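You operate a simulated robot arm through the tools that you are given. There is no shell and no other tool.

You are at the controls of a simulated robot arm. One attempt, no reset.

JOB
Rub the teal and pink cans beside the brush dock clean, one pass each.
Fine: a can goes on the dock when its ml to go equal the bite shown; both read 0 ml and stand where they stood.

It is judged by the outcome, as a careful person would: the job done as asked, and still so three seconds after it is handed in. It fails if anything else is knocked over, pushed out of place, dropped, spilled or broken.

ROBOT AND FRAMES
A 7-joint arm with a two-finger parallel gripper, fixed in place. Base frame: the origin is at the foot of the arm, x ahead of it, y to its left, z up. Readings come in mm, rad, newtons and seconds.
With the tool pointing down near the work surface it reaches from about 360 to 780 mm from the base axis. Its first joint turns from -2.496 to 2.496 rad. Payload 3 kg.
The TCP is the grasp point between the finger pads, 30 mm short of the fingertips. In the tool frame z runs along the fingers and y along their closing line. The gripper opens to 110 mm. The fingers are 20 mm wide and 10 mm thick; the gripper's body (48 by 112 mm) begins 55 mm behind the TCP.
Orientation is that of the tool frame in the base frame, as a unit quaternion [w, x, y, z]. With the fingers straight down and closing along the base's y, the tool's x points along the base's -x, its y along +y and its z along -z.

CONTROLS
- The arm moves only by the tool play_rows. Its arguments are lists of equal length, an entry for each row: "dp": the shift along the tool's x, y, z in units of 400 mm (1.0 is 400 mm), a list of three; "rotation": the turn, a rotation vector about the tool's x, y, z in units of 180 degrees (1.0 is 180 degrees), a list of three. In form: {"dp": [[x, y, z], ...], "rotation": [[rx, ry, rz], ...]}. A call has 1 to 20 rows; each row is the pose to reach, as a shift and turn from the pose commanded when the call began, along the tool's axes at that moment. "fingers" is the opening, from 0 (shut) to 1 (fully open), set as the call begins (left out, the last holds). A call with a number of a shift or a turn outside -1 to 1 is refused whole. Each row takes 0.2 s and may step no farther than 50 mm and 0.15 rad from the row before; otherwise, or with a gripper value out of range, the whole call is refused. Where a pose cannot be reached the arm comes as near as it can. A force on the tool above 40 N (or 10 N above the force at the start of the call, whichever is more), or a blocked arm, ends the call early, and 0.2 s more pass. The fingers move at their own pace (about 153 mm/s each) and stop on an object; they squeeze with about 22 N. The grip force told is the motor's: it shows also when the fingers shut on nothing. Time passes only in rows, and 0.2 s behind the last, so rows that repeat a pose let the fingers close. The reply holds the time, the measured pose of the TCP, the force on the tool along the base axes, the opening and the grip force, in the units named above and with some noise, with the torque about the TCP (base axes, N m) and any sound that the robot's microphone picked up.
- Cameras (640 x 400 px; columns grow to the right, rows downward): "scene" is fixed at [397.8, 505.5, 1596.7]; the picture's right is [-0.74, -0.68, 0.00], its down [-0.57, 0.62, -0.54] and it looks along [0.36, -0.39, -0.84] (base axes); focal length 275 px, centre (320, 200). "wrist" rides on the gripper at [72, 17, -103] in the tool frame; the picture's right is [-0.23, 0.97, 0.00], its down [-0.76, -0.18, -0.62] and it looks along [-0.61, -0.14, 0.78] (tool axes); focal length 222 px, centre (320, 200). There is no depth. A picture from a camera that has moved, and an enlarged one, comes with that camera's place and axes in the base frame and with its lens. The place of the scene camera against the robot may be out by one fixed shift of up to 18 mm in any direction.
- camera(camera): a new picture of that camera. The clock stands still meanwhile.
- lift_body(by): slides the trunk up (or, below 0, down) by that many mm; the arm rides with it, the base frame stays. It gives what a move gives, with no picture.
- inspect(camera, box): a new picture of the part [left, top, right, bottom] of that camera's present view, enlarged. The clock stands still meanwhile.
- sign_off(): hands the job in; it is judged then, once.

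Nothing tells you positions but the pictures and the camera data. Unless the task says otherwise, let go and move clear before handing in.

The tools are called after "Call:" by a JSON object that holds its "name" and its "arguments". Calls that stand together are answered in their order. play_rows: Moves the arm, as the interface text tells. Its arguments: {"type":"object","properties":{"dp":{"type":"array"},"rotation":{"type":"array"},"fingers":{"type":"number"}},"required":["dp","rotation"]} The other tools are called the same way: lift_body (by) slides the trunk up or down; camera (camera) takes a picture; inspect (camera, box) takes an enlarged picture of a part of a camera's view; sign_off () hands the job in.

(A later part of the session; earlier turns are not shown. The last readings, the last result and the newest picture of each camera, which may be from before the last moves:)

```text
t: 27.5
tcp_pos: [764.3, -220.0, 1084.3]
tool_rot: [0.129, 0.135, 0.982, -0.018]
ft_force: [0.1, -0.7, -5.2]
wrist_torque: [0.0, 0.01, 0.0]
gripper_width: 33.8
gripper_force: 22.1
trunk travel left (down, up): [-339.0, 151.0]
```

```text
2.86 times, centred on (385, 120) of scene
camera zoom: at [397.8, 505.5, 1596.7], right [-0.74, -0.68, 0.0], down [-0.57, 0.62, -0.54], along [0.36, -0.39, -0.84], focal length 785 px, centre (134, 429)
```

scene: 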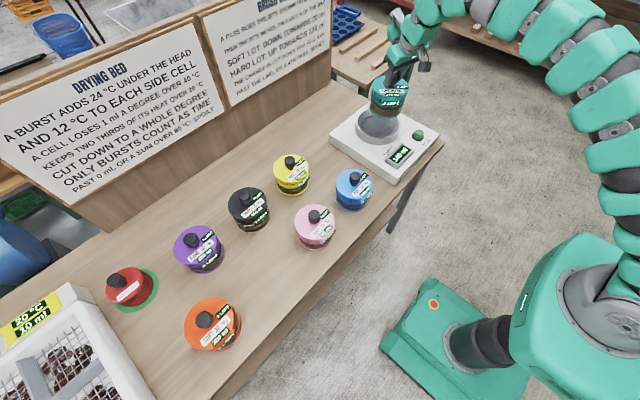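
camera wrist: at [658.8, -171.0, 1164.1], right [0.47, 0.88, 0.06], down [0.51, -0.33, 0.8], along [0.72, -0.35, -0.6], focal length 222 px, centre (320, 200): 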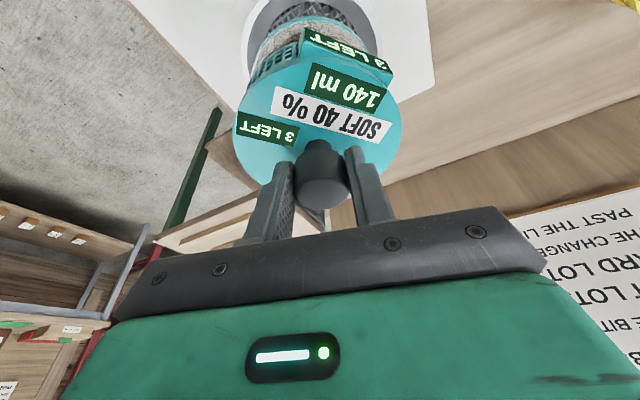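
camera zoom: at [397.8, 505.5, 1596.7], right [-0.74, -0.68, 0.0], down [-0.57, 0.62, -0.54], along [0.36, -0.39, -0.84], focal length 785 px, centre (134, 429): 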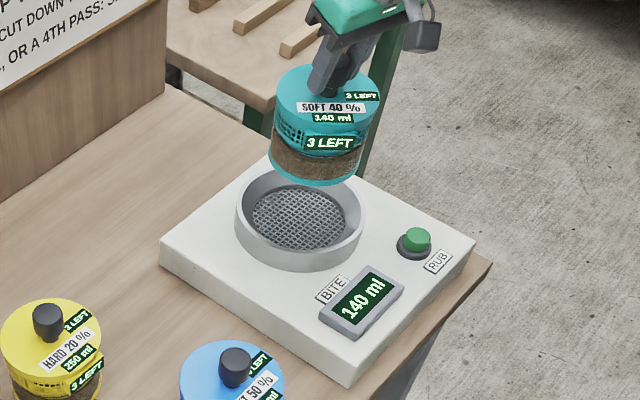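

The vision check shows the can centred to within about 2 mm. I trim that off and lower with the trunk in stages.

Call:
{"name": "play_rows", "arguments": {"dp": [[-0.00483, 0.0025, 0.0013], [-0.00483, 0.0025, 0.0013]], "rotation": [[0, 0, 0], [0, 0, 0]]}}

Call:
{"name": "lift_body", "arguments": {"by": -68}}

Call:
{"name": "inspect", "arguments": {"camera": "scene", "box": [320, 70, 450, 190]}}

Call:
{"name": "inspect", "arguments": {"camera": "wrist", "box": [200, 0, 440, 150]}}

```text
t: 28.1
tcp_pos: [768.2, -219.4, 1083.3]
tool_rot: [0.129, 0.136, 0.982, -0.018]
ft_force: [0.4, 0.1, -5.3]
wrist_torque: [-0.01, 0.02, 0.0]
gripper_width: 33.7
gripper_force: 22.0
trunk travel left (down, up): [-339.0, 151.0]
```

```text
t: 29.2
tcp_pos: [766.3, -219.3, 1014.6]
tool_rot: [0.128, 0.135, 0.982, -0.018]
ft_force: [-0.6, 0.3, -5.1]
wrist_torque: [0.02, 0.04, 0.03]
gripper_width: 33.3
gripper_force: 22.5
trunk travel left (down, up): [-271.0, 219.0]
```

```text
3.33 times, centred on (385, 130) of scene
camera zoom: at [397.8, 505.5, 1596.7], right [-0.74, -0.68, 0.0], down [-0.57, 0.62, -0.54], along [0.36, -0.39, -0.84], focal length 916 px, centre (103, 433)
```

zoom: 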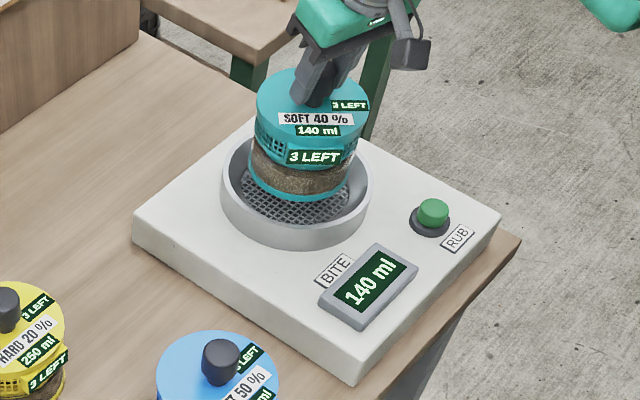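

```text
2.67 times, centred on (320, 75) of wrist
camera zoom: at [677.7, -178.3, 1095.5], right [0.48, 0.88, 0.06], down [0.51, -0.33, 0.8], along [0.72, -0.35, -0.6], focal length 592 px, centre (320, 533)
```

zoom: 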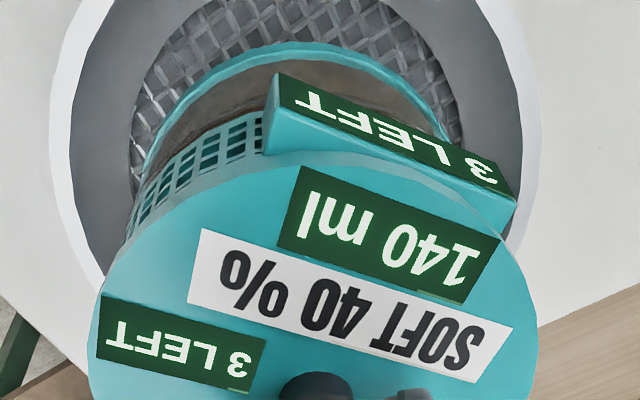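

Both views show the can centred in the ring, with about 33 mm left to drop. I lower 24 mm, then in small steps, watching the force.

Call:
{"name": "lift_body", "arguments": {"by": -24}}

Call:
{"name": "lift_body", "arguments": {"by": -4}}

Call:
{"name": "inspect", "arguments": {"camera": "scene", "box": [340, 80, 420, 150]}}

Call:
{"name": "inspect", "arguments": {"camera": "wrist", "box": [200, 0, 440, 150]}}

```text
t: 29.9
tcp_pos: [767.6, -219.3, 991.9]
tool_rot: [0.129, 0.136, 0.982, -0.017]
ft_force: [-1.4, 0.4, -5.8]
wrist_torque: [0.06, 0.05, 0.01]
gripper_width: 33.7
gripper_force: 22.1
trunk travel left (down, up): [-247.0, 243.0]
```

```text
t: 30.4
tcp_pos: [766.4, -219.5, 988.6]
tool_rot: [0.13, 0.136, 0.982, -0.018]
ft_force: [0.1, -0.1, 3.8]
wrist_torque: [0.05, 0.31, 0.03]
gripper_width: 33.6
gripper_force: 22.0
trunk travel left (down, up): [-243.0, 247.0]
```

```text
5.71 times, centred on (380, 115) of scene
camera zoom: at [397.8, 505.5, 1596.7], right [-0.74, -0.68, 0.0], down [-0.57, 0.62, -0.54], along [0.36, -0.39, -0.84], focal length 1570 px, centre (-23, 686)
```

zoom: 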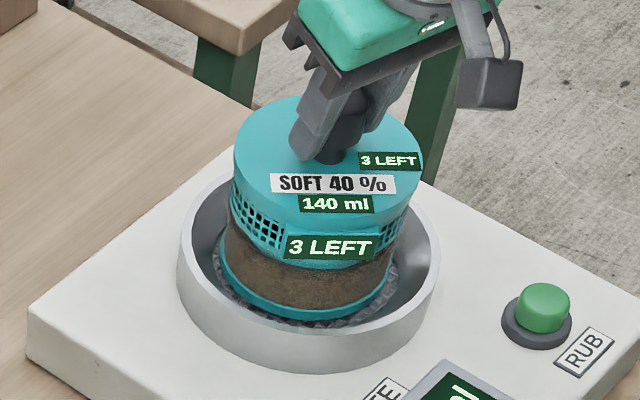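

```text
2.67 times, centred on (320, 75) of wrist
camera zoom: at [677.4, -178.2, 1068.5], right [0.47, 0.88, 0.06], down [0.5, -0.33, 0.8], along [0.72, -0.35, -0.6], focal length 592 px, centre (320, 533)
```

zoom: 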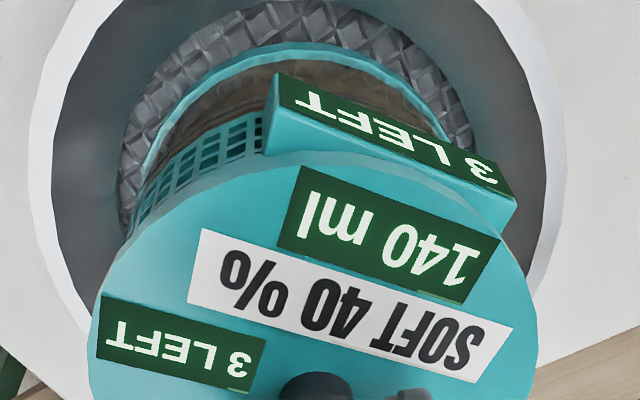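

The can has touched down: the force changed from -5.8 to +3.8 N. It sits inside the ring on the mesh, so I release it.

Call:
{"name": "play_rows", "arguments": {"dp": [[0, 0, 0], [0, 0, 0], [0, 0, 0]], "rotation": [[0, 0, 0], [0, 0, 0], [0, 0, 0]], "fingers": 0.75}}

Call:
{"name": "inspect", "arguments": {"camera": "scene", "box": [330, 70, 440, 180]}}

Call:
{"name": "inspect", "arguments": {"camera": "wrist", "box": [160, 0, 480, 220]}}

```text
t: 31.2
tcp_pos: [766.3, -219.9, 988.2]
tool_rot: [0.129, 0.135, 0.982, -0.019]
ft_force: [-0.3, -0.4, -0.3]
wrist_torque: [-0.05, 0.01, 0.02]
gripper_width: 82.5
gripper_force: 0.1
trunk travel left (down, up): [-243.0, 247.0]
```

```text
3.64 times, centred on (385, 125) of scene
camera zoom: at [397.8, 505.5, 1596.7], right [-0.74, -0.68, 0.0], down [-0.57, 0.62, -0.54], along [0.36, -0.39, -0.84], focal length 999 px, centre (84, 473)
```

zoom: 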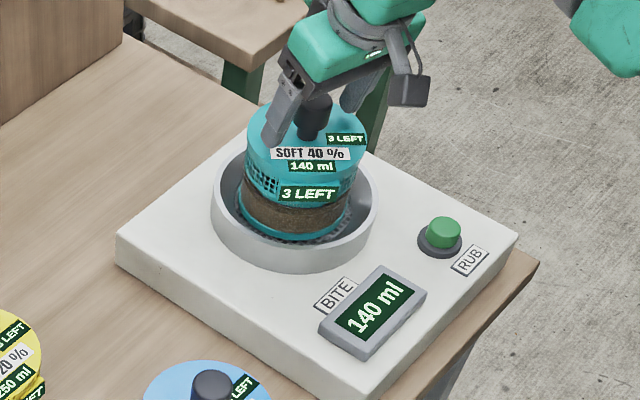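

```text
1.82 times, centred on (320, 110) of wrist
camera zoom: at [677.4, -178.2, 1067.6], right [0.47, 0.88, 0.06], down [0.51, -0.33, 0.8], along [0.72, -0.35, -0.6], focal length 404 px, centre (320, 364)
```

zoom: 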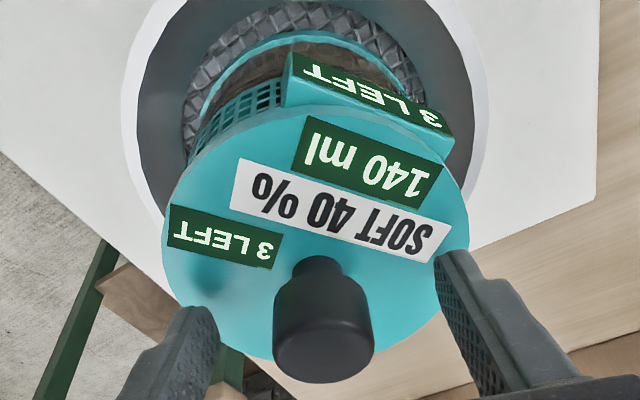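

Teal stands on the mesh, released, and the display still shows 140 ml. I raise the arm clear of the knob, move to the RUB button near (632, -289), and straighten the tool.

Call:
{"name": "lift_body", "arguments": {"by": 75}}

Call:
{"name": "play_rows", "arguments": {"dp": [[0.04, -0.04, -0.0107], [0.09, -0.09, -0.0241], [0.14, -0.137, -0.0375], [0.19, -0.185, -0.051], [0.235, -0.23, -0.063], [0.2671, -0.2595, -0.0716], [0.2671, -0.2595, -0.0716]], "rotation": [[0, 0.01, 0], [0, 0.025, 0], [0, 0.04, 0], [0, 0.055, 0], [0, 0.07, 0], [0, 0.08333, 0], [0, 0.08333, 0]], "fingers": 0}}

Call:
{"name": "camera", "arguments": {"camera": "wrist"}}

Call:
{"name": "camera", "arguments": {"camera": "scene"}}

```text
t: 32.3
tcp_pos: [766.4, -219.4, 1062.1]
tool_rot: [0.129, 0.135, 0.982, -0.017]
ft_force: [0.1, -0.1, 0.2]
wrist_torque: [0.01, 0.0, 0.0]
gripper_width: 82.4
gripper_force: 0.0
trunk travel left (down, up): [-318.0, 172.0]
```

```text
t: 33.9
tcp_pos: [631.4, -288.6, 1061.8]
tool_rot: [-0.001, 0.136, 0.991, 0.0]
ft_force: [0.0, 0.1, 0.6]
wrist_torque: [0.03, 0.02, 0.01]
gripper_width: 0.1
gripper_force: 21.5
trunk travel left (down, up): [-318.0, 172.0]
```

```text
taken
camera wrist: at [566.5, -254.0, 1164.0], right [0.48, 0.88, 0.0], down [0.69, -0.38, 0.62], along [0.55, -0.3, -0.78], focal length 222 px, centre (320, 200)
```

wrist: 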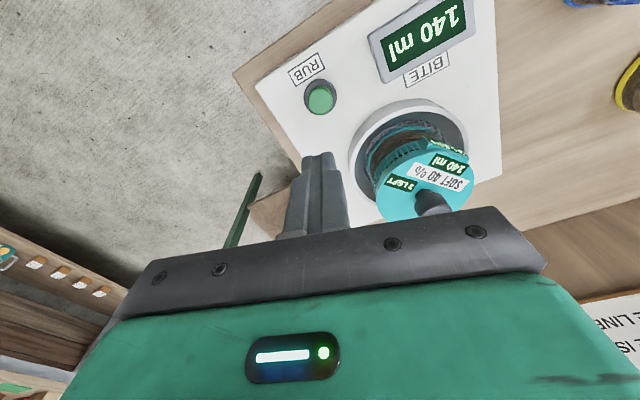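

```text
taken
```

scene: 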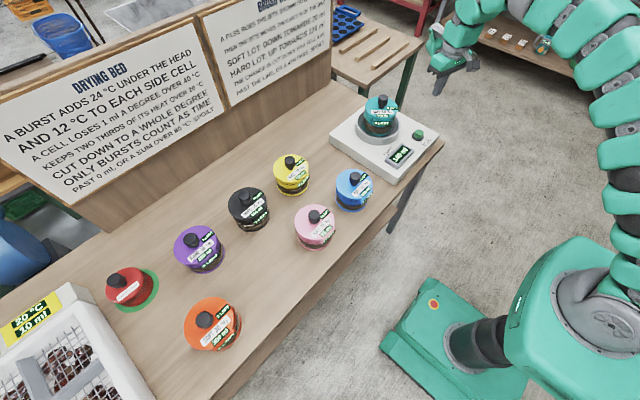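

The button is in view just above the fingertips. I'll enlarge it to place it exactly.

Call:
{"name": "inspect", "arguments": {"camera": "wrist", "box": [260, 40, 380, 160]}}

```text
3.33 times, centred on (320, 100) of wrist
camera zoom: at [566.5, -254.0, 1164.0], right [0.48, 0.88, 0.0], down [0.69, -0.38, 0.62], along [0.55, -0.3, -0.78], focal length 740 px, centre (320, 533)
```

zoom: 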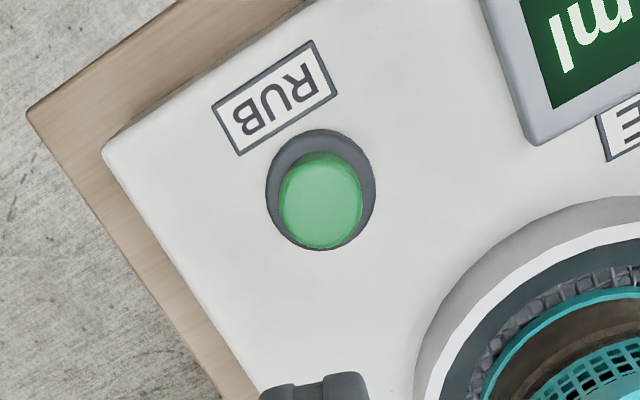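

The button sits a few millimetres outward of the tool. I drop 105 mm with the trunk for a closer look.

Call:
{"name": "lift_body", "arguments": {"by": -105}}

Call:
{"name": "camera", "arguments": {"camera": "wrist"}}

Call:
{"name": "inspect", "arguments": {"camera": "wrist", "box": [240, 40, 400, 200]}}

Call:
{"name": "inspect", "arguments": {"camera": "scene", "box": [340, 70, 470, 190]}}

```text
t: 35.3
tcp_pos: [632.8, -288.7, 956.6]
tool_rot: [0.0, 0.136, 0.991, 0.0]
ft_force: [-1.5, -0.9, 0.5]
wrist_torque: [0.0, 0.01, 0.0]
gripper_width: 0.1
gripper_force: 21.7
trunk travel left (down, up): [-213.0, 277.0]
```

```text
taken
camera wrist: at [566.5, -253.8, 1059.1], right [0.48, 0.88, 0.0], down [0.69, -0.38, 0.62], along [0.55, -0.3, -0.78], focal length 222 px, centre (320, 200)
```

wrist: 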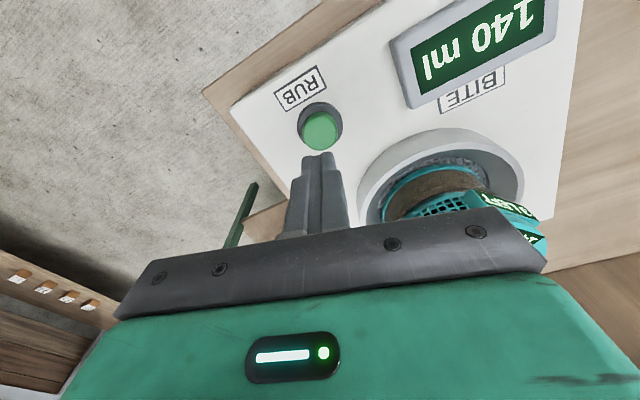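

```text
2.50 times, centred on (320, 120) of wrist
camera zoom: at [566.5, -253.8, 1059.1], right [0.48, 0.88, 0.0], down [0.69, -0.38, 0.62], along [0.55, -0.3, -0.78], focal length 555 px, centre (320, 400)
```

zoom: 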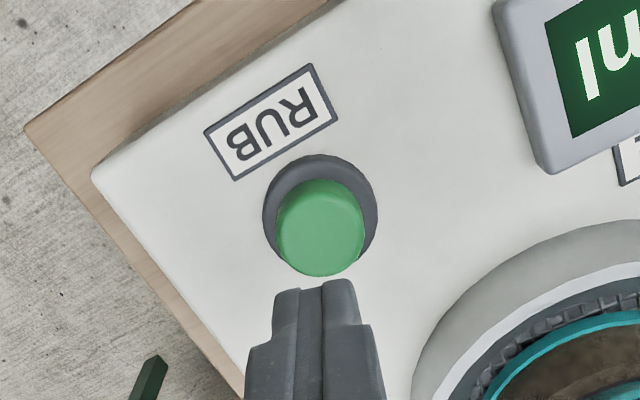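

```text
3.33 times, centred on (405, 130) of scene
camera zoom: at [397.8, 505.5, 1596.7], right [-0.74, -0.68, 0.0], down [-0.57, 0.62, -0.54], along [0.36, -0.39, -0.84], focal length 916 px, centre (37, 433)
```

zoom: 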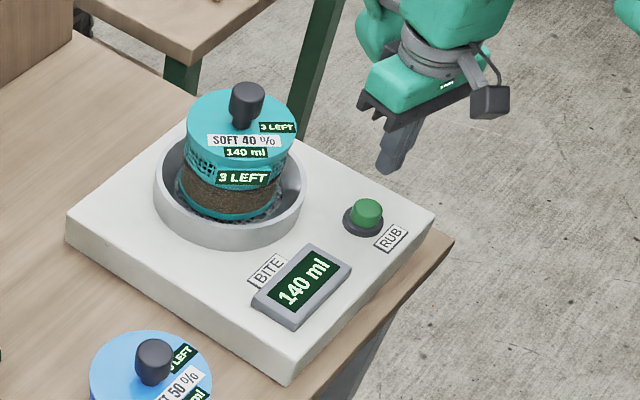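

The button cap centre is at (636, -292) with its top near z 865. I shift 5.5 mm outward and press down gently with the closed fingertips.

Call:
{"name": "play_rows", "arguments": {"dp": [[-0.01375, -0.0029, 0.03], [-0.01375, -0.0029, 0.08], [-0.01375, -0.0029, 0.12], [-0.01375, -0.0029, 0.135], [-0.01375, -0.0029, 0.14], [-0.01375, -0.0029, 0.145], [-0.01375, -0.0029, 0.15], [-0.01375, -0.0029, 0.155]], "rotation": [[0, 0, 0], [0, 0, 0], [0, 0, 0], [0, 0, 0], [0, 0, 0], [0, 0, 0], [0, 0, 0], [0, 0, 0]]}}

Call:
{"name": "inspect", "arguments": {"camera": "scene", "box": [340, 70, 470, 190]}}

Call:
{"name": "inspect", "arguments": {"camera": "wrist", "box": [240, 60, 400, 220]}}

```text
t: 37.1
tcp_pos: [637.4, -291.6, 894.8]
tool_rot: [-0.001, 0.137, 0.991, -0.001]
ft_force: [-1.2, 1.2, 2.1]
wrist_torque: [0.06, 0.05, 0.01]
gripper_width: 0.0
gripper_force: 22.1
trunk travel left (down, up): [-213.0, 277.0]
heard: click
```

```text
3.33 times, centred on (405, 130) of scene
camera zoom: at [397.8, 505.5, 1596.7], right [-0.74, -0.68, 0.0], down [-0.57, 0.62, -0.54], along [0.36, -0.39, -0.84], focal length 916 px, centre (37, 433)
```

zoom: 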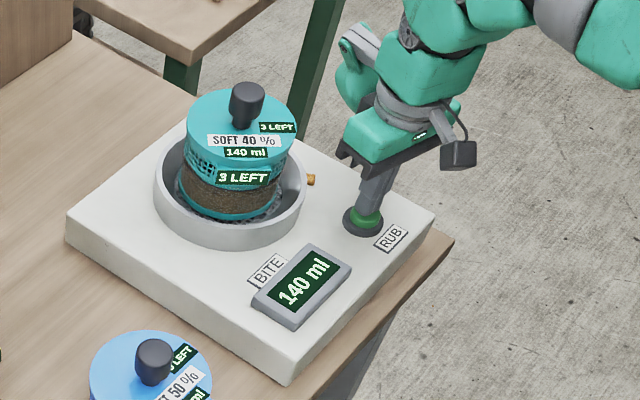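

```text
2.50 times, centred on (320, 140) of wrist
camera zoom: at [571.0, -255.6, 997.4], right [0.48, 0.88, 0.0], down [0.68, -0.38, 0.62], along [0.55, -0.3, -0.78], focal length 555 px, centre (320, 350)
```

zoom: 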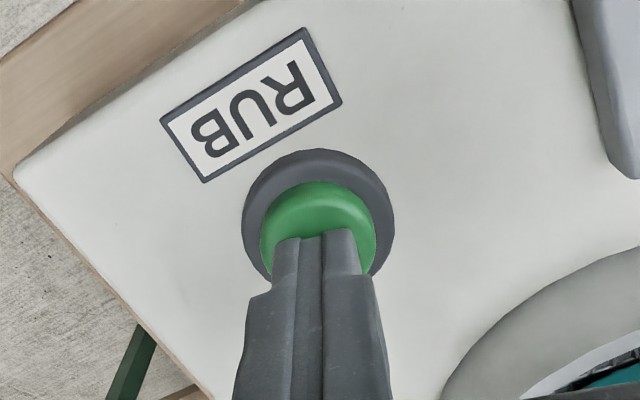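

I heard a click and an amber light has come on beside the ring, so the pass has started. I back off the button without pressing further and wait.

Call:
{"name": "play_rows", "arguments": {"dp": [[0, 0, -0.01], [0, 0, -0.04], [0, 0, -0.1], [0, 0, -0.155], [0, 0, -0.155], [0, 0, -0.155], [0, 0, -0.155]], "rotation": [[0, 0, 0], [0, 0, 0], [0, 0, 0], [0, 0, 0], [0, 0, 0], [0, 0, 0], [0, 0, 0]]}}

Call:
{"name": "inspect", "arguments": {"camera": "scene", "box": [340, 70, 470, 190]}}

```text
t: 38.7
tcp_pos: [638.1, -291.6, 954.0]
tool_rot: [0.0, 0.137, 0.991, 0.0]
ft_force: [0.3, 0.5, -1.1]
wrist_torque: [-0.02, -0.03, -0.03]
gripper_width: 0.2
gripper_force: 21.7
trunk travel left (down, up): [-213.0, 277.0]
```

```text
3.33 times, centred on (405, 130) of scene
camera zoom: at [397.8, 505.5, 1596.7], right [-0.74, -0.68, 0.0], down [-0.57, 0.62, -0.54], along [0.36, -0.39, -0.84], focal length 916 px, centre (37, 433)
```

zoom: 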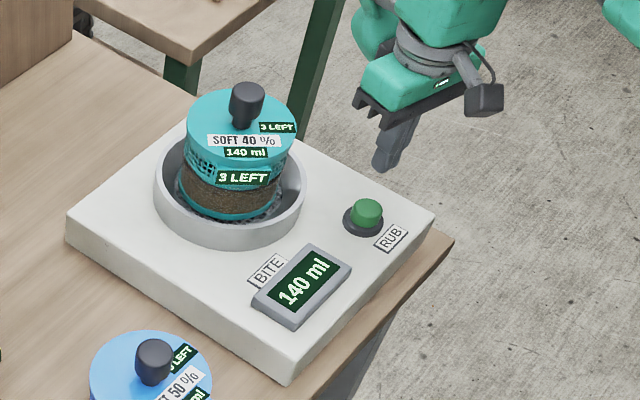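

The amber light is off in this picture, and the can and display still read 140 ml. I'll let some time pass before drawing any conclusion, since a second press could count as another pass.

Call:
{"name": "play_rows", "arguments": {"dp": [[0, 0, 0], [0, 0, 0], [0, 0, 0], [0, 0, 0], [0, 0, 0], [0, 0, 0], [0, 0, 0], [0, 0, 0], [0, 0, 0], [0, 0, 0]], "rotation": [[0, 0, 0], [0, 0, 0], [0, 0, 0], [0, 0, 0], [0, 0, 0], [0, 0, 0], [0, 0, 0], [0, 0, 0], [0, 0, 0], [0, 0, 0]]}}

Call:
{"name": "inspect", "arguments": {"camera": "scene", "box": [340, 70, 470, 190]}}

Call:
{"name": "camera", "arguments": {"camera": "wrist"}}

```text
t: 40.9
tcp_pos: [638.3, -292.8, 954.7]
tool_rot: [0.0, 0.136, 0.991, 0.0]
ft_force: [-0.4, -0.5, 0.2]
wrist_torque: [0.02, -0.02, -0.04]
gripper_width: 0.0
gripper_force: 22.3
trunk travel left (down, up): [-213.0, 277.0]
```

```text
3.33 times, centred on (405, 130) of scene
camera zoom: at [397.8, 505.5, 1596.7], right [-0.74, -0.68, 0.0], down [-0.57, 0.62, -0.54], along [0.36, -0.39, -0.84], focal length 916 px, centre (37, 433)
```

zoom: 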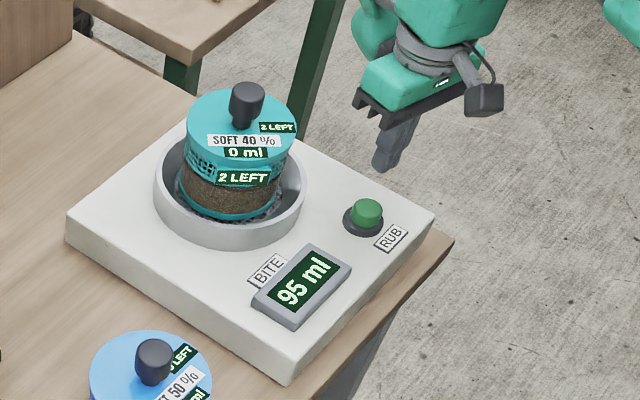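

```text
taken
camera wrist: at [572.2, -256.9, 1056.4], right [0.48, 0.88, 0.0], down [0.69, -0.38, 0.62], along [0.55, -0.3, -0.78], focal length 222 px, centre (320, 200)
```

wrist: 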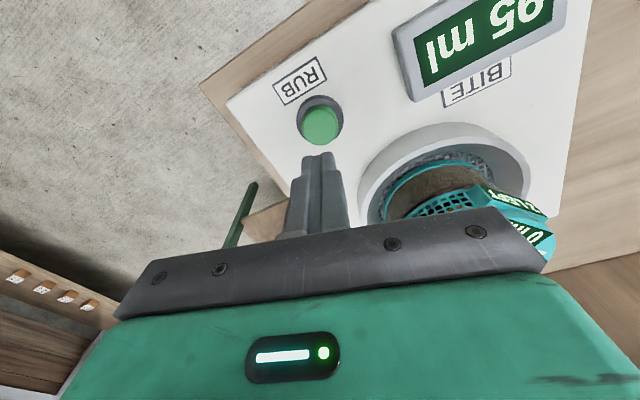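

Teal now reads 0 ml with 2 passes left, and the bite shows 95 ml, equal to pink's. Next I take teal back to its spot: raise, return over the dish with the 15° lean, and open the fingers.

Call:
{"name": "lift_body", "arguments": {"by": 105}}

Call:
{"name": "play_rows", "arguments": {"dp": [[-0.03, 0.03, 0], [-0.08, 0.08, 0], [-0.13, 0.13, 0], [-0.18, 0.18, 0], [-0.225, 0.225, 0], [-0.255, 0.254, 0], [-0.26275, 0.2624, 0], [-0.26275, 0.2624, 0]], "rotation": [[0, -0.01, 0], [0, -0.025, 0], [0, -0.04, 0], [0, -0.055, 0], [0, -0.07, 0], [0, -0.08, 0], [0, -0.08333, 0], [0, -0.08333, 0]], "fingers": 0.75}}

Call:
{"name": "camera", "arguments": {"camera": "wrist"}}

Call:
{"name": "inspect", "arguments": {"camera": "wrist", "box": [200, 0, 440, 180]}}

```text
t: 42.3
tcp_pos: [638.0, -291.6, 1058.3]
tool_rot: [0.0, 0.136, 0.991, 0.0]
ft_force: [0.0, 0.0, -0.8]
wrist_torque: [-0.01, 0.02, -0.01]
gripper_width: 0.2
gripper_force: 21.6
trunk travel left (down, up): [-318.0, 172.0]
```

```text
t: 44.1
tcp_pos: [767.9, -219.6, 1060.0]
tool_rot: [0.129, 0.136, 0.982, -0.018]
ft_force: [-0.1, 0.3, 0.5]
wrist_torque: [0.02, 0.04, -0.01]
gripper_width: 82.5
gripper_force: 0.1
trunk travel left (down, up): [-318.0, 172.0]
```

```text
taken
camera wrist: at [678.4, -178.7, 1139.8], right [0.48, 0.88, 0.06], down [0.51, -0.33, 0.8], along [0.72, -0.35, -0.6], focal length 222 px, centre (320, 200)
```

wrist: 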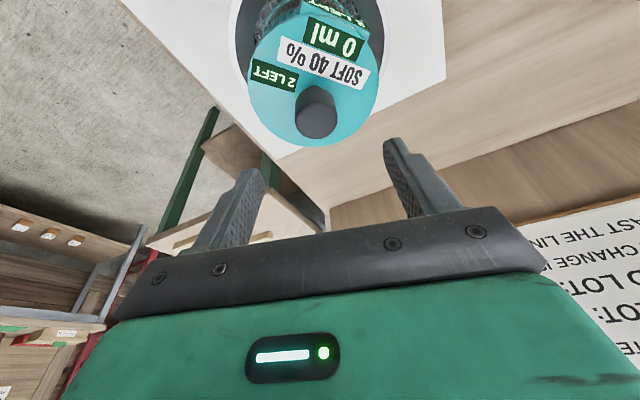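

```text
2.22 times, centred on (320, 90) of wrist
camera zoom: at [678.4, -178.7, 1139.8], right [0.48, 0.88, 0.06], down [0.51, -0.33, 0.8], along [0.72, -0.35, -0.6], focal length 494 px, centre (320, 444)
```

zoom: 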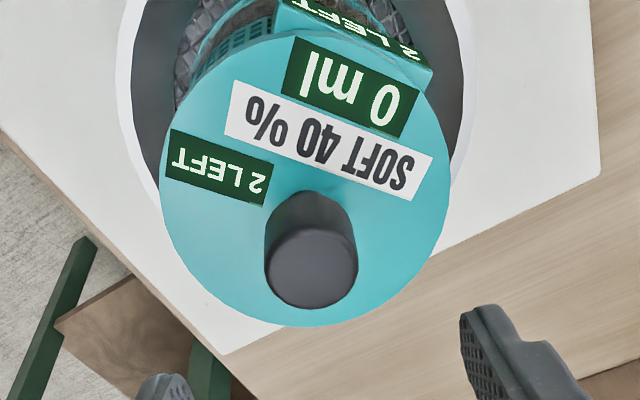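

Teal hasn't moved on the dish, and its knob sits where I let go of it. I lower the trunk 72 mm back to the same grip height in two steps.

Call:
{"name": "lift_body", "arguments": {"by": -58}}

Call:
{"name": "lift_body", "arguments": {"by": -14}}

Call:
{"name": "inspect", "arguments": {"camera": "wrist", "box": [160, 0, 480, 220]}}

```text
t: 45.0
tcp_pos: [768.3, -220.2, 1002.3]
tool_rot: [0.13, 0.136, 0.982, -0.018]
ft_force: [0.5, -0.2, 0.3]
wrist_torque: [0.0, 0.0, 0.01]
gripper_width: 82.5
gripper_force: 0.1
trunk travel left (down, up): [-260.0, 230.0]
```

```text
t: 45.7
tcp_pos: [767.6, -220.6, 986.4]
tool_rot: [0.129, 0.135, 0.982, -0.018]
ft_force: [0.7, -0.5, -0.1]
wrist_torque: [0.01, 0.02, 0.01]
gripper_width: 82.6
gripper_force: 0.2
trunk travel left (down, up): [-246.0, 244.0]
```

```text
1.82 times, centred on (320, 110) of wrist
camera zoom: at [678.3, -178.8, 1067.8], right [0.48, 0.88, 0.06], down [0.51, -0.33, 0.8], along [0.72, -0.35, -0.6], focal length 404 px, centre (320, 364)
```

zoom: 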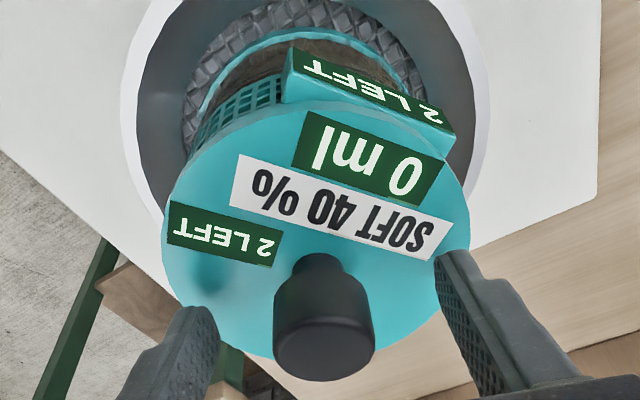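

It matches the pose where I released it. I close on the knob and compare with the first grip.

Call:
{"name": "play_rows", "arguments": {"dp": [[0, 0, 0], [0, 0, 0], [0, 0, 0], [0, 0, 0]], "rotation": [[0, 0, 0], [0, 0, 0], [0, 0, 0], [0, 0, 0]], "fingers": 0}}

Call:
{"name": "inspect", "arguments": {"camera": "wrist", "box": [200, 40, 460, 220]}}

```text
t: 46.7
tcp_pos: [766.8, -219.9, 987.7]
tool_rot: [0.129, 0.136, 0.982, -0.018]
ft_force: [-0.1, 1.9, 0.1]
wrist_torque: [0.22, -0.02, 0.04]
gripper_width: 33.5
gripper_force: 21.9
trunk travel left (down, up): [-246.0, 244.0]
```

```text
2.22 times, centred on (330, 130) of wrist
camera zoom: at [678.3, -178.7, 1067.8], right [0.47, 0.88, 0.06], down [0.51, -0.33, 0.8], along [0.72, -0.35, -0.6], focal length 494 px, centre (298, 356)
```

zoom: 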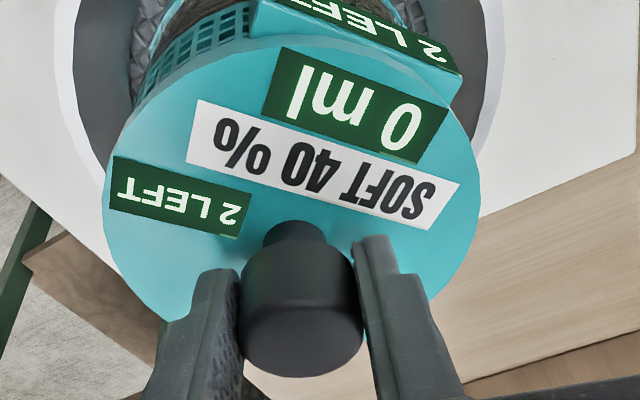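

The grip matches the first one to within half a millimetre. I raise the trunk until the base clears the knobs and draw the can back to the swing radius.

Call:
{"name": "lift_body", "arguments": {"by": 12}}

Call:
{"name": "lift_body", "arguments": {"by": 84}}

Call:
{"name": "play_rows", "arguments": {"dp": [[0.014, 0.001, -0.00375], [0.036, 0.002, -0.00965], [0.05457, 0.00325, -0.01462], [0.05457, 0.00325, -0.01462]], "rotation": [[0, 0, 0], [0, 0, 0], [0, 0, 0], [0, 0, 0]]}}

Call:
{"name": "camera", "arguments": {"camera": "wrist"}}

```text
t: 47.3
tcp_pos: [768.1, -220.6, 998.5]
tool_rot: [0.128, 0.136, 0.982, -0.018]
ft_force: [0.0, -0.4, -5.4]
wrist_torque: [0.01, 0.03, -0.03]
gripper_width: 33.7
gripper_force: 21.7
trunk travel left (down, up): [-258.0, 232.0]
```

```text
t: 48.5
tcp_pos: [767.6, -220.5, 1084.1]
tool_rot: [0.129, 0.135, 0.982, -0.017]
ft_force: [0.4, -0.5, -5.9]
wrist_torque: [0.03, 0.06, 0.01]
gripper_width: 33.7
gripper_force: 22.1
trunk travel left (down, up): [-342.0, 148.0]
```

```text
t: 49.5
tcp_pos: [746.7, -213.4, 1082.1]
tool_rot: [0.129, 0.135, 0.982, -0.019]
ft_force: [-0.3, 0.6, -6.0]
wrist_torque: [0.01, 0.04, 0.0]
gripper_width: 33.7
gripper_force: 21.7
trunk travel left (down, up): [-342.0, 148.0]
```

```text
taken
camera wrist: at [657.2, -171.9, 1162.9], right [0.48, 0.88, 0.06], down [0.51, -0.33, 0.8], along [0.72, -0.35, -0.6], focal length 222 px, centre (320, 200)
```

wrist: 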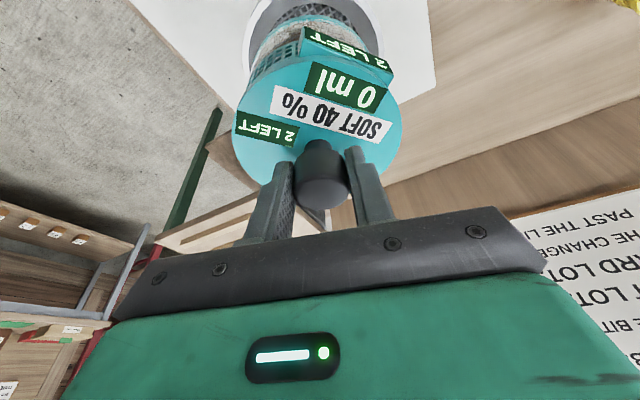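

The can is held level at z ≈ 1083. I swing it back towards teal's place, the first half of 48.4°.

Call:
{"name": "play_rows", "arguments": {"dp": [[0.0001, 0.0338, -3e-05], [0.00133, 0.0845, -0.00036], [0.00496, 0.15203, -0.00133], [0.01268, 0.23618, -0.0034], [0.02395, 0.31988, -0.00642], [0.03873, 0.403, -0.01038], [0.057, 0.4854, -0.01527], [0.07873, 0.56688, -0.02109], [0.10387, 0.64728, -0.02783], [0.12877, 0.71705, -0.0345], [0.14722, 0.76403, -0.03945], [0.16019, 0.79508, -0.04292], [0.16019, 0.79508, -0.04292]], "rotation": [[-0.00144, 0, -0.00537], [-0.00359, 0, -0.01342], [-0.00647, 0, -0.02415], [-0.01006, 0, -0.03756], [-0.01366, 0, -0.05098], [-0.01725, 0, -0.06439], [-0.02085, 0, -0.07781], [-0.02444, 0, -0.09122], [-0.02804, 0, -0.10464], [-0.0312, 0, -0.11644], [-0.03336, 0, -0.12449], [-0.03479, 0, -0.12986], [-0.03479, 0, -0.12986]]}}

Call:
{"name": "camera", "arguments": {"camera": "scene"}}

```text
t: 52.3
tcp_pos: [768.3, 111.3, 1085.0]
tool_rot: [0.129, -0.073, 0.989, 0.009]
ft_force: [-0.4, 1.3, -5.1]
wrist_torque: [-0.03, 0.02, 0.0]
gripper_width: 33.6
gripper_force: 22.1
trunk travel left (down, up): [-342.0, 148.0]
```

```text
taken
```

scene: 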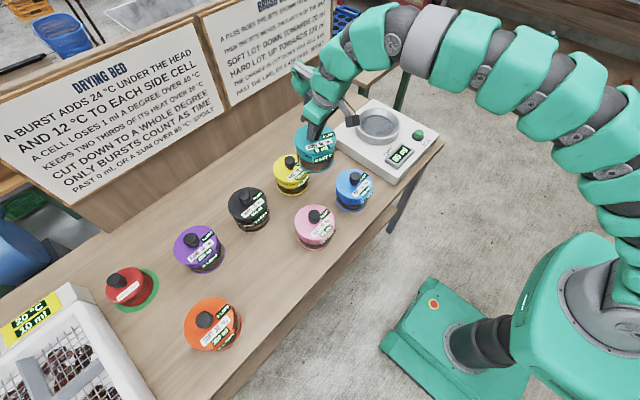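

I'm halfway back and the can is steady, so I swing the second half.

Call:
{"name": "play_rows", "arguments": {"dp": [[0.0001, 0.0338, -3e-05], [0.00133, 0.0845, -0.00036], [0.00496, 0.15203, -0.00133], [0.01268, 0.23618, -0.0034], [0.02395, 0.31988, -0.00642], [0.03873, 0.403, -0.01038], [0.057, 0.4854, -0.01527], [0.07873, 0.56688, -0.02109], [0.10387, 0.64728, -0.02783], [0.12877, 0.71705, -0.0345], [0.14722, 0.76403, -0.03945], [0.16019, 0.79508, -0.04292], [0.16019, 0.79508, -0.04292]], "rotation": [[-0.00144, 0, -0.00537], [-0.00359, 0, -0.01342], [-0.00647, 0, -0.02415], [-0.01006, 0, -0.03756], [-0.01366, 0, -0.05098], [-0.01725, 0, -0.06439], [-0.02085, 0, -0.07781], [-0.02444, 0, -0.09122], [-0.02804, 0, -0.10464], [-0.0312, 0, -0.11644], [-0.03336, 0, -0.12449], [-0.03479, 0, -0.12986], [-0.03479, 0, -0.12986]]}}

Call:
{"name": "camera", "arguments": {"camera": "wrist"}}

Call:
{"name": "camera", "arguments": {"camera": "scene"}}

```text
t: 55.1
tcp_pos: [657.7, 415.7, 1082.9]
tool_rot: [0.124, -0.279, 0.952, 0.036]
ft_force: [-0.3, -0.2, -5.2]
wrist_torque: [0.02, 0.05, -0.01]
gripper_width: 33.5
gripper_force: 21.4
trunk travel left (down, up): [-342.0, 148.0]
```

```text
taken
camera wrist: at [566.4, 376.0, 1162.4], right [-0.34, 0.94, 0.06], down [0.58, 0.16, 0.8], along [0.74, 0.31, -0.6], focal length 222 px, centre (320, 200)
```

wrist: 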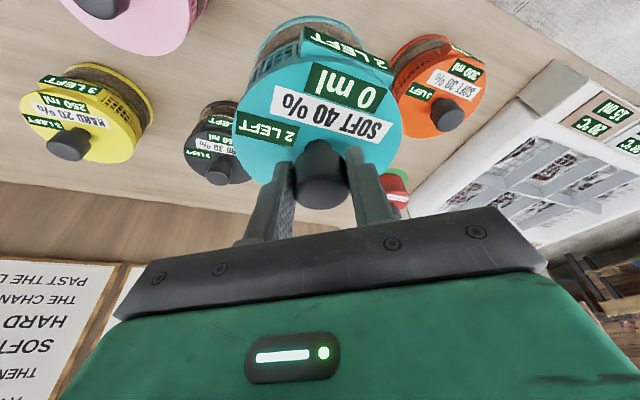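

```text
taken
```

scene: 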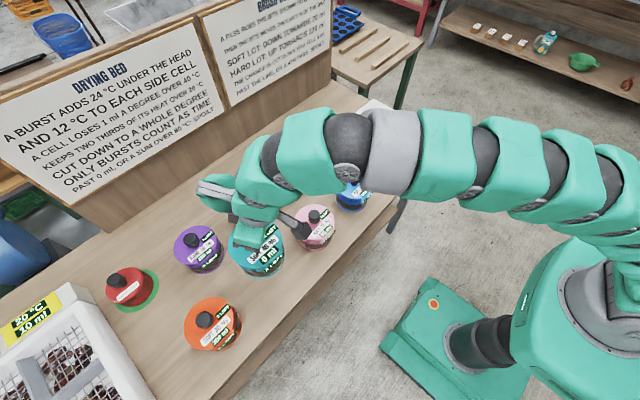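

I'm back at teal's bearing. The camera pose shows about 2 mm of sideways drift from the original grip pose, so I trim that out and lower most of the way.

Call:
{"name": "play_rows", "arguments": {"dp": [[0.0017, 0.0055, -0.00045], [0.0017, 0.0055, -0.00045]], "rotation": [[0, 0, 0], [0, 0, 0]]}}

Call:
{"name": "lift_body", "arguments": {"by": -120}}

Call:
{"name": "lift_body", "arguments": {"by": -22}}

Call:
{"name": "inspect", "arguments": {"camera": "wrist", "box": [200, 40, 460, 220]}}

Call:
{"name": "camera", "arguments": {"camera": "wrist"}}

```text
t: 55.7
tcp_pos: [654.7, 417.5, 1083.0]
tool_rot: [0.125, -0.279, 0.951, 0.037]
ft_force: [0.3, -0.2, -5.7]
wrist_torque: [-0.03, -0.01, 0.04]
gripper_width: 33.4
gripper_force: 22.5
trunk travel left (down, up): [-342.0, 148.0]
```

```text
t: 57.2
tcp_pos: [654.4, 416.4, 963.2]
tool_rot: [0.126, -0.278, 0.952, 0.036]
ft_force: [-0.7, 0.1, -4.8]
wrist_torque: [-0.02, 0.05, -0.01]
gripper_width: 33.6
gripper_force: 21.4
trunk travel left (down, up): [-222.0, 268.0]
```

```text
t: 57.8
tcp_pos: [653.7, 416.0, 940.9]
tool_rot: [0.125, -0.279, 0.951, 0.037]
ft_force: [0.1, 0.1, -4.5]
wrist_torque: [-0.01, 0.05, 0.0]
gripper_width: 33.8
gripper_force: 21.9
trunk travel left (down, up): [-200.0, 290.0]
```

```text
2.22 times, centred on (330, 130) of wrist
camera zoom: at [563.6, 377.6, 1021.3], right [-0.34, 0.94, 0.06], down [0.58, 0.16, 0.8], along [0.74, 0.31, -0.6], focal length 494 px, centre (298, 356)
```

zoom: 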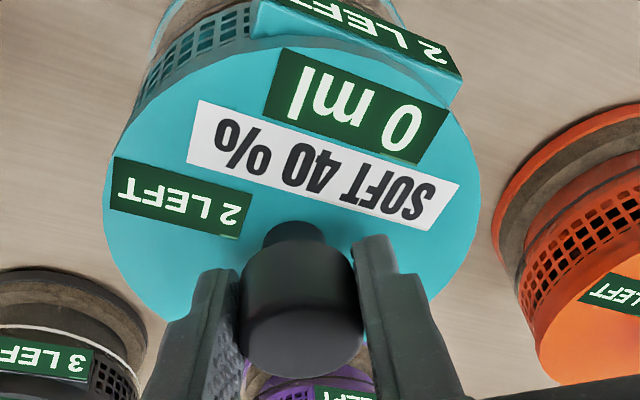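

```text
taken
camera wrist: at [563.6, 377.6, 1021.3], right [-0.34, 0.94, 0.06], down [0.58, 0.16, 0.8], along [0.74, 0.31, -0.6], focal length 222 px, centre (320, 200)
```

wrist: 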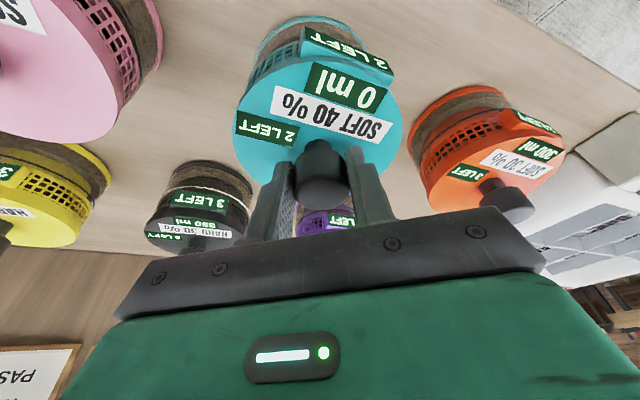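

The background matches the original pre-grip picture to about a pixel. About 13 mm remains, which I lower in small steps and watch for contact.

Call:
{"name": "lift_body", "arguments": {"by": -10}}

Call:
{"name": "lift_body", "arguments": {"by": -2}}

Call:
{"name": "lift_body", "arguments": {"by": -1}}

```text
t: 58.4
tcp_pos: [654.2, 417.0, 931.9]
tool_rot: [0.125, -0.279, 0.952, 0.037]
ft_force: [-0.3, 0.3, -4.9]
wrist_torque: [0.01, 0.03, 0.0]
gripper_width: 33.6
gripper_force: 21.7
trunk travel left (down, up): [-190.0, 300.0]
```

```text
t: 58.9
tcp_pos: [655.7, 417.3, 930.0]
tool_rot: [0.125, -0.279, 0.951, 0.037]
ft_force: [0.3, 0.0, -5.2]
wrist_torque: [-0.01, 0.03, 0.0]
gripper_width: 33.7
gripper_force: 22.0
trunk travel left (down, up): [-188.0, 302.0]
```

```text
t: 59.5
tcp_pos: [653.6, 416.5, 929.4]
tool_rot: [0.124, -0.28, 0.951, 0.037]
ft_force: [-0.9, 0.6, -5.5]
wrist_torque: [-0.05, 0.03, 0.02]
gripper_width: 33.9
gripper_force: 22.1
trunk travel left (down, up): [-187.0, 303.0]
```

Call:
{"name": "lift_body", "arguments": {"by": -1}}

Call:
{"name": "lift_body", "arguments": {"by": -1}}

Call:
{"name": "inspect", "arguments": {"camera": "wrist", "box": [200, 40, 460, 220]}}

```text
t: 60.0
tcp_pos: [654.5, 415.3, 928.0]
tool_rot: [0.126, -0.28, 0.951, 0.037]
ft_force: [0.7, -0.5, 1.6]
wrist_torque: [-0.25, 0.19, 0.02]
gripper_width: 33.7
gripper_force: 22.1
trunk travel left (down, up): [-186.0, 304.0]
```

```text
t: 60.5
tcp_pos: [655.1, 417.4, 927.9]
tool_rot: [0.126, -0.279, 0.951, 0.037]
ft_force: [2.3, 0.7, 11.1]
wrist_torque: [-0.25, 0.25, 0.04]
gripper_width: 33.7
gripper_force: 22.3
trunk travel left (down, up): [-185.0, 305.0]
```

```text
2.22 times, centred on (330, 130) of wrist
camera zoom: at [563.3, 377.3, 1007.6], right [-0.34, 0.94, 0.06], down [0.58, 0.16, 0.8], along [0.74, 0.31, -0.6], focal length 494 px, centre (298, 356)
```

zoom: 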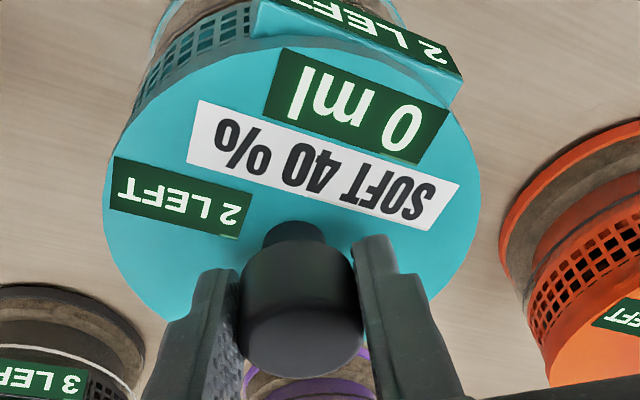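

Teal is down on the bench, in its old spot to within about a millimetre. I take off the preload and release.

Call:
{"name": "lift_body", "arguments": {"by": 1}}

Call:
{"name": "play_rows", "arguments": {"dp": [[0, 0, 0], [0, 0, 0], [0, 0, 0]], "rotation": [[0, 0, 0], [0, 0, 0], [0, 0, 0]], "fingers": 0.75}}

Call:
{"name": "inspect", "arguments": {"camera": "wrist", "box": [200, 40, 460, 220]}}

```text
t: 61.0
tcp_pos: [653.5, 418.2, 927.0]
tool_rot: [0.126, -0.279, 0.951, 0.037]
ft_force: [4.6, 2.6, 7.6]
wrist_torque: [0.14, -0.54, 0.05]
gripper_width: 33.8
gripper_force: 22.3
trunk travel left (down, up): [-186.0, 304.0]
```

```text
t: 61.8
tcp_pos: [653.9, 417.2, 926.8]
tool_rot: [0.125, -0.279, 0.951, 0.038]
ft_force: [0.0, 0.0, -0.8]
wrist_torque: [0.04, 0.01, -0.01]
gripper_width: 82.7
gripper_force: 0.1
trunk travel left (down, up): [-186.0, 304.0]
```

```text
2.22 times, centred on (330, 130) of wrist
camera zoom: at [563.4, 377.4, 1007.3], right [-0.34, 0.94, 0.06], down [0.58, 0.16, 0.8], along [0.74, 0.31, -0.6], focal length 494 px, centre (298, 356)
```

zoom: 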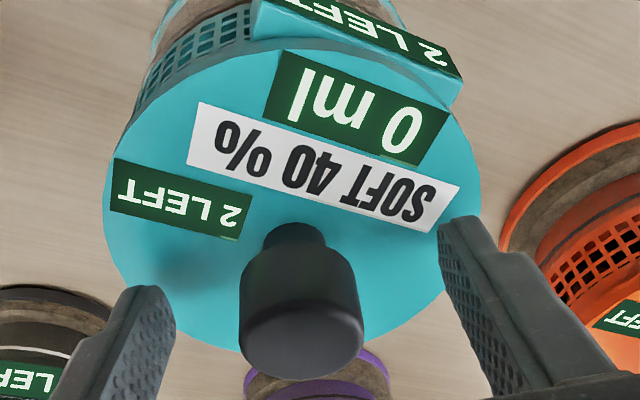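

Teal stands free. I raise clear and move over to pink, which I take to be near (657, 237), keeping the 15° lean aligned to its radial direction.

Call:
{"name": "lift_body", "arguments": {"by": 90}}

Call:
{"name": "play_rows", "arguments": {"dp": [[0.02403, -0.0373, -0.00644], [0.07208, -0.1119, -0.01931], [0.12014, -0.1865, -0.03219], [0.1682, -0.2611, -0.04507], [0.21624, -0.3357, -0.05794], [0.24027, -0.373, -0.06438], [0.24027, -0.373, -0.06438]], "rotation": [[0.00184, 0, 0.00687], [0.00552, 0, 0.02062], [0.0092, 0, 0.03436], [0.01289, 0, 0.0481], [0.01657, 0, 0.06185], [0.01841, 0, 0.06872], [0.01841, 0, 0.06872]]}}

Call:
{"name": "camera", "arguments": {"camera": "wrist"}}

Call:
{"name": "camera", "arguments": {"camera": "scene"}}

Call:
{"name": "inspect", "arguments": {"camera": "wrist", "box": [200, 0, 440, 180]}}

```text
t: 63.0
tcp_pos: [654.6, 416.4, 1016.7]
tool_rot: [0.125, -0.279, 0.952, 0.037]
ft_force: [0.0, -0.1, 0.6]
wrist_torque: [-0.03, 0.01, 0.0]
gripper_width: 82.7
gripper_force: 0.0
trunk travel left (down, up): [-276.0, 214.0]
```

```text
t: 64.6
tcp_pos: [651.1, 238.7, 1017.8]
tool_rot: [0.129, -0.171, 0.976, 0.023]
ft_force: [0.6, -0.1, -0.3]
wrist_torque: [-0.03, -0.01, -0.03]
gripper_width: 82.5
gripper_force: 0.1
trunk travel left (down, up): [-276.0, 214.0]
```

```text
taken
camera wrist: at [554.5, 220.5, 1097.3], right [-0.12, 0.99, 0.06], down [0.6, 0.03, 0.8], along [0.79, 0.13, -0.6], focal length 222 px, centre (320, 200)
```

wrist: 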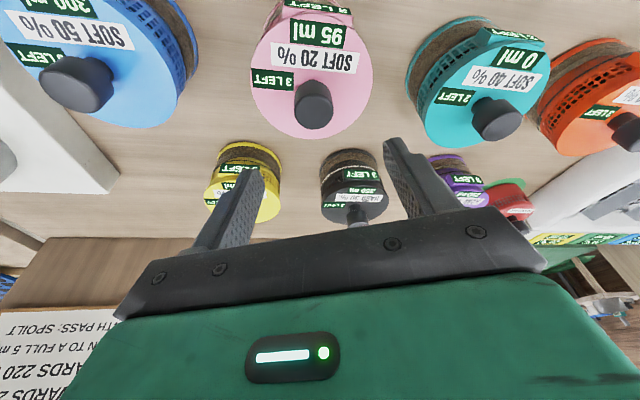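

```text
taken
```

scene: 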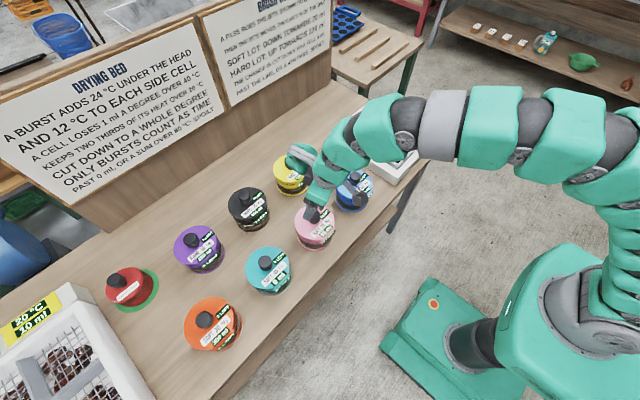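

```text
2.22 times, centred on (320, 90) of wrist
camera zoom: at [554.5, 220.5, 1097.3], right [-0.12, 0.99, 0.06], down [0.6, 0.03, 0.8], along [0.79, 0.13, -0.6], focal length 494 px, centre (320, 444)
```

zoom: 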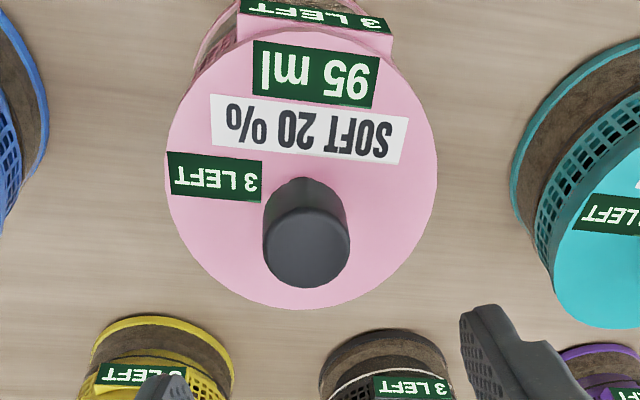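

Pink's knob sits about 2 mm outward and 2 mm to the side of the finger plane. I correct that, open fully, and step down for a closer look.

Call:
{"name": "play_rows", "arguments": {"dp": [[-0.0053, -0.005, 0.0014], [-0.0053, -0.005, 0.0014]], "rotation": [[0, 0, 0], [0, 0, 0]], "fingers": 1}}

Call:
{"name": "lift_body", "arguments": {"by": -40}}

Call:
{"name": "inspect", "arguments": {"camera": "wrist", "box": [200, 0, 440, 180]}}

```text
t: 65.2
tcp_pos: [654.5, 236.5, 1017.7]
tool_rot: [0.128, -0.171, 0.977, 0.022]
ft_force: [0.9, 0.3, -0.1]
wrist_torque: [0.01, -0.03, 0.03]
gripper_width: 110.1
gripper_force: 0.1
trunk travel left (down, up): [-276.0, 214.0]
```

```text
t: 66.1
tcp_pos: [655.1, 236.0, 978.0]
tool_rot: [0.129, -0.172, 0.976, 0.021]
ft_force: [0.1, -0.1, -0.1]
wrist_torque: [0.02, -0.02, -0.02]
gripper_width: 110.0
gripper_force: 0.1
trunk travel left (down, up): [-236.0, 254.0]
```

```text
2.22 times, centred on (320, 90) of wrist
camera zoom: at [556.9, 218.6, 1058.0], right [-0.12, 0.99, 0.06], down [0.6, 0.03, 0.8], along [0.79, 0.13, -0.6], focal length 494 px, centre (320, 444)
```

zoom: 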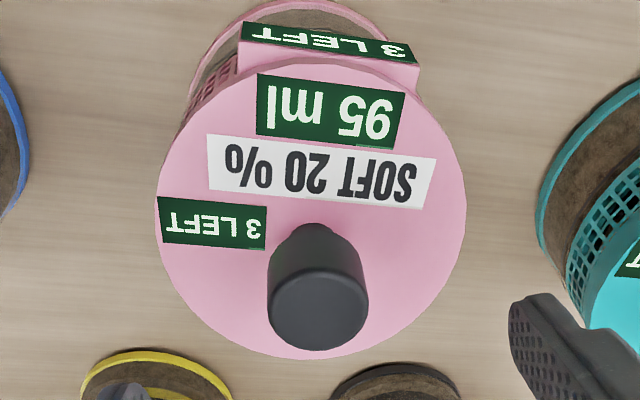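

It's aligned to within 1 mm. I make a final small trim, then lower to the same grip height as for teal (TCP z ≈ 928) in two steps.

Call:
{"name": "play_rows", "arguments": {"dp": [[-0.0012, 0.002, 0.0003], [-0.0012, 0.002, 0.0003]], "rotation": [[0, 0, 0], [0, 0, 0]]}}

Call:
{"name": "lift_body", "arguments": {"by": -36}}

Call:
{"name": "camera", "arguments": {"camera": "wrist"}}

Call:
{"name": "camera", "arguments": {"camera": "scene"}}

```text
t: 66.7
tcp_pos: [654.3, 237.4, 978.8]
tool_rot: [0.128, -0.171, 0.977, 0.022]
ft_force: [-0.2, 0.1, -0.1]
wrist_torque: [0.02, 0.0, -0.03]
gripper_width: 109.9
gripper_force: 0.1
trunk travel left (down, up): [-236.0, 254.0]
```

```text
t: 67.5
tcp_pos: [654.5, 239.7, 942.2]
tool_rot: [0.129, -0.17, 0.977, 0.022]
ft_force: [0.2, 0.4, 0.3]
wrist_torque: [-0.02, -0.02, -0.01]
gripper_width: 110.0
gripper_force: 0.1
trunk travel left (down, up): [-200.0, 290.0]
```

```text
taken
camera wrist: at [556.8, 219.9, 1021.8], right [-0.12, 0.99, 0.06], down [0.6, 0.03, 0.8], along [0.79, 0.13, -0.6], focal length 222 px, centre (320, 200)
```

wrist: 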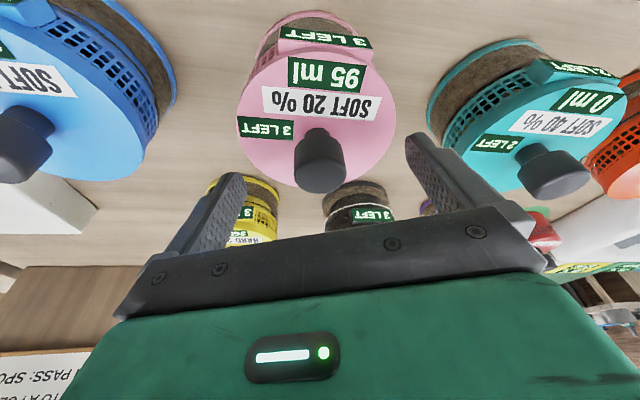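

```text
taken
```

scene: 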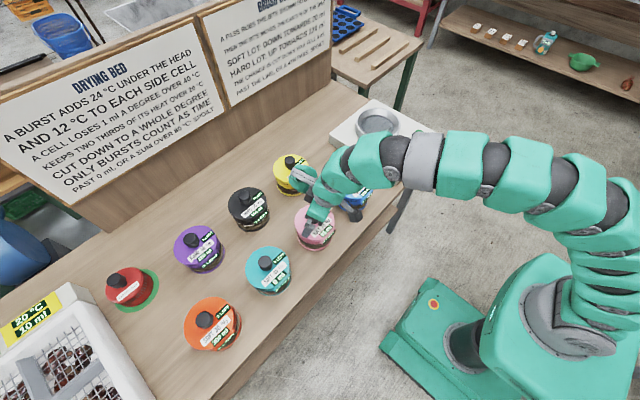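

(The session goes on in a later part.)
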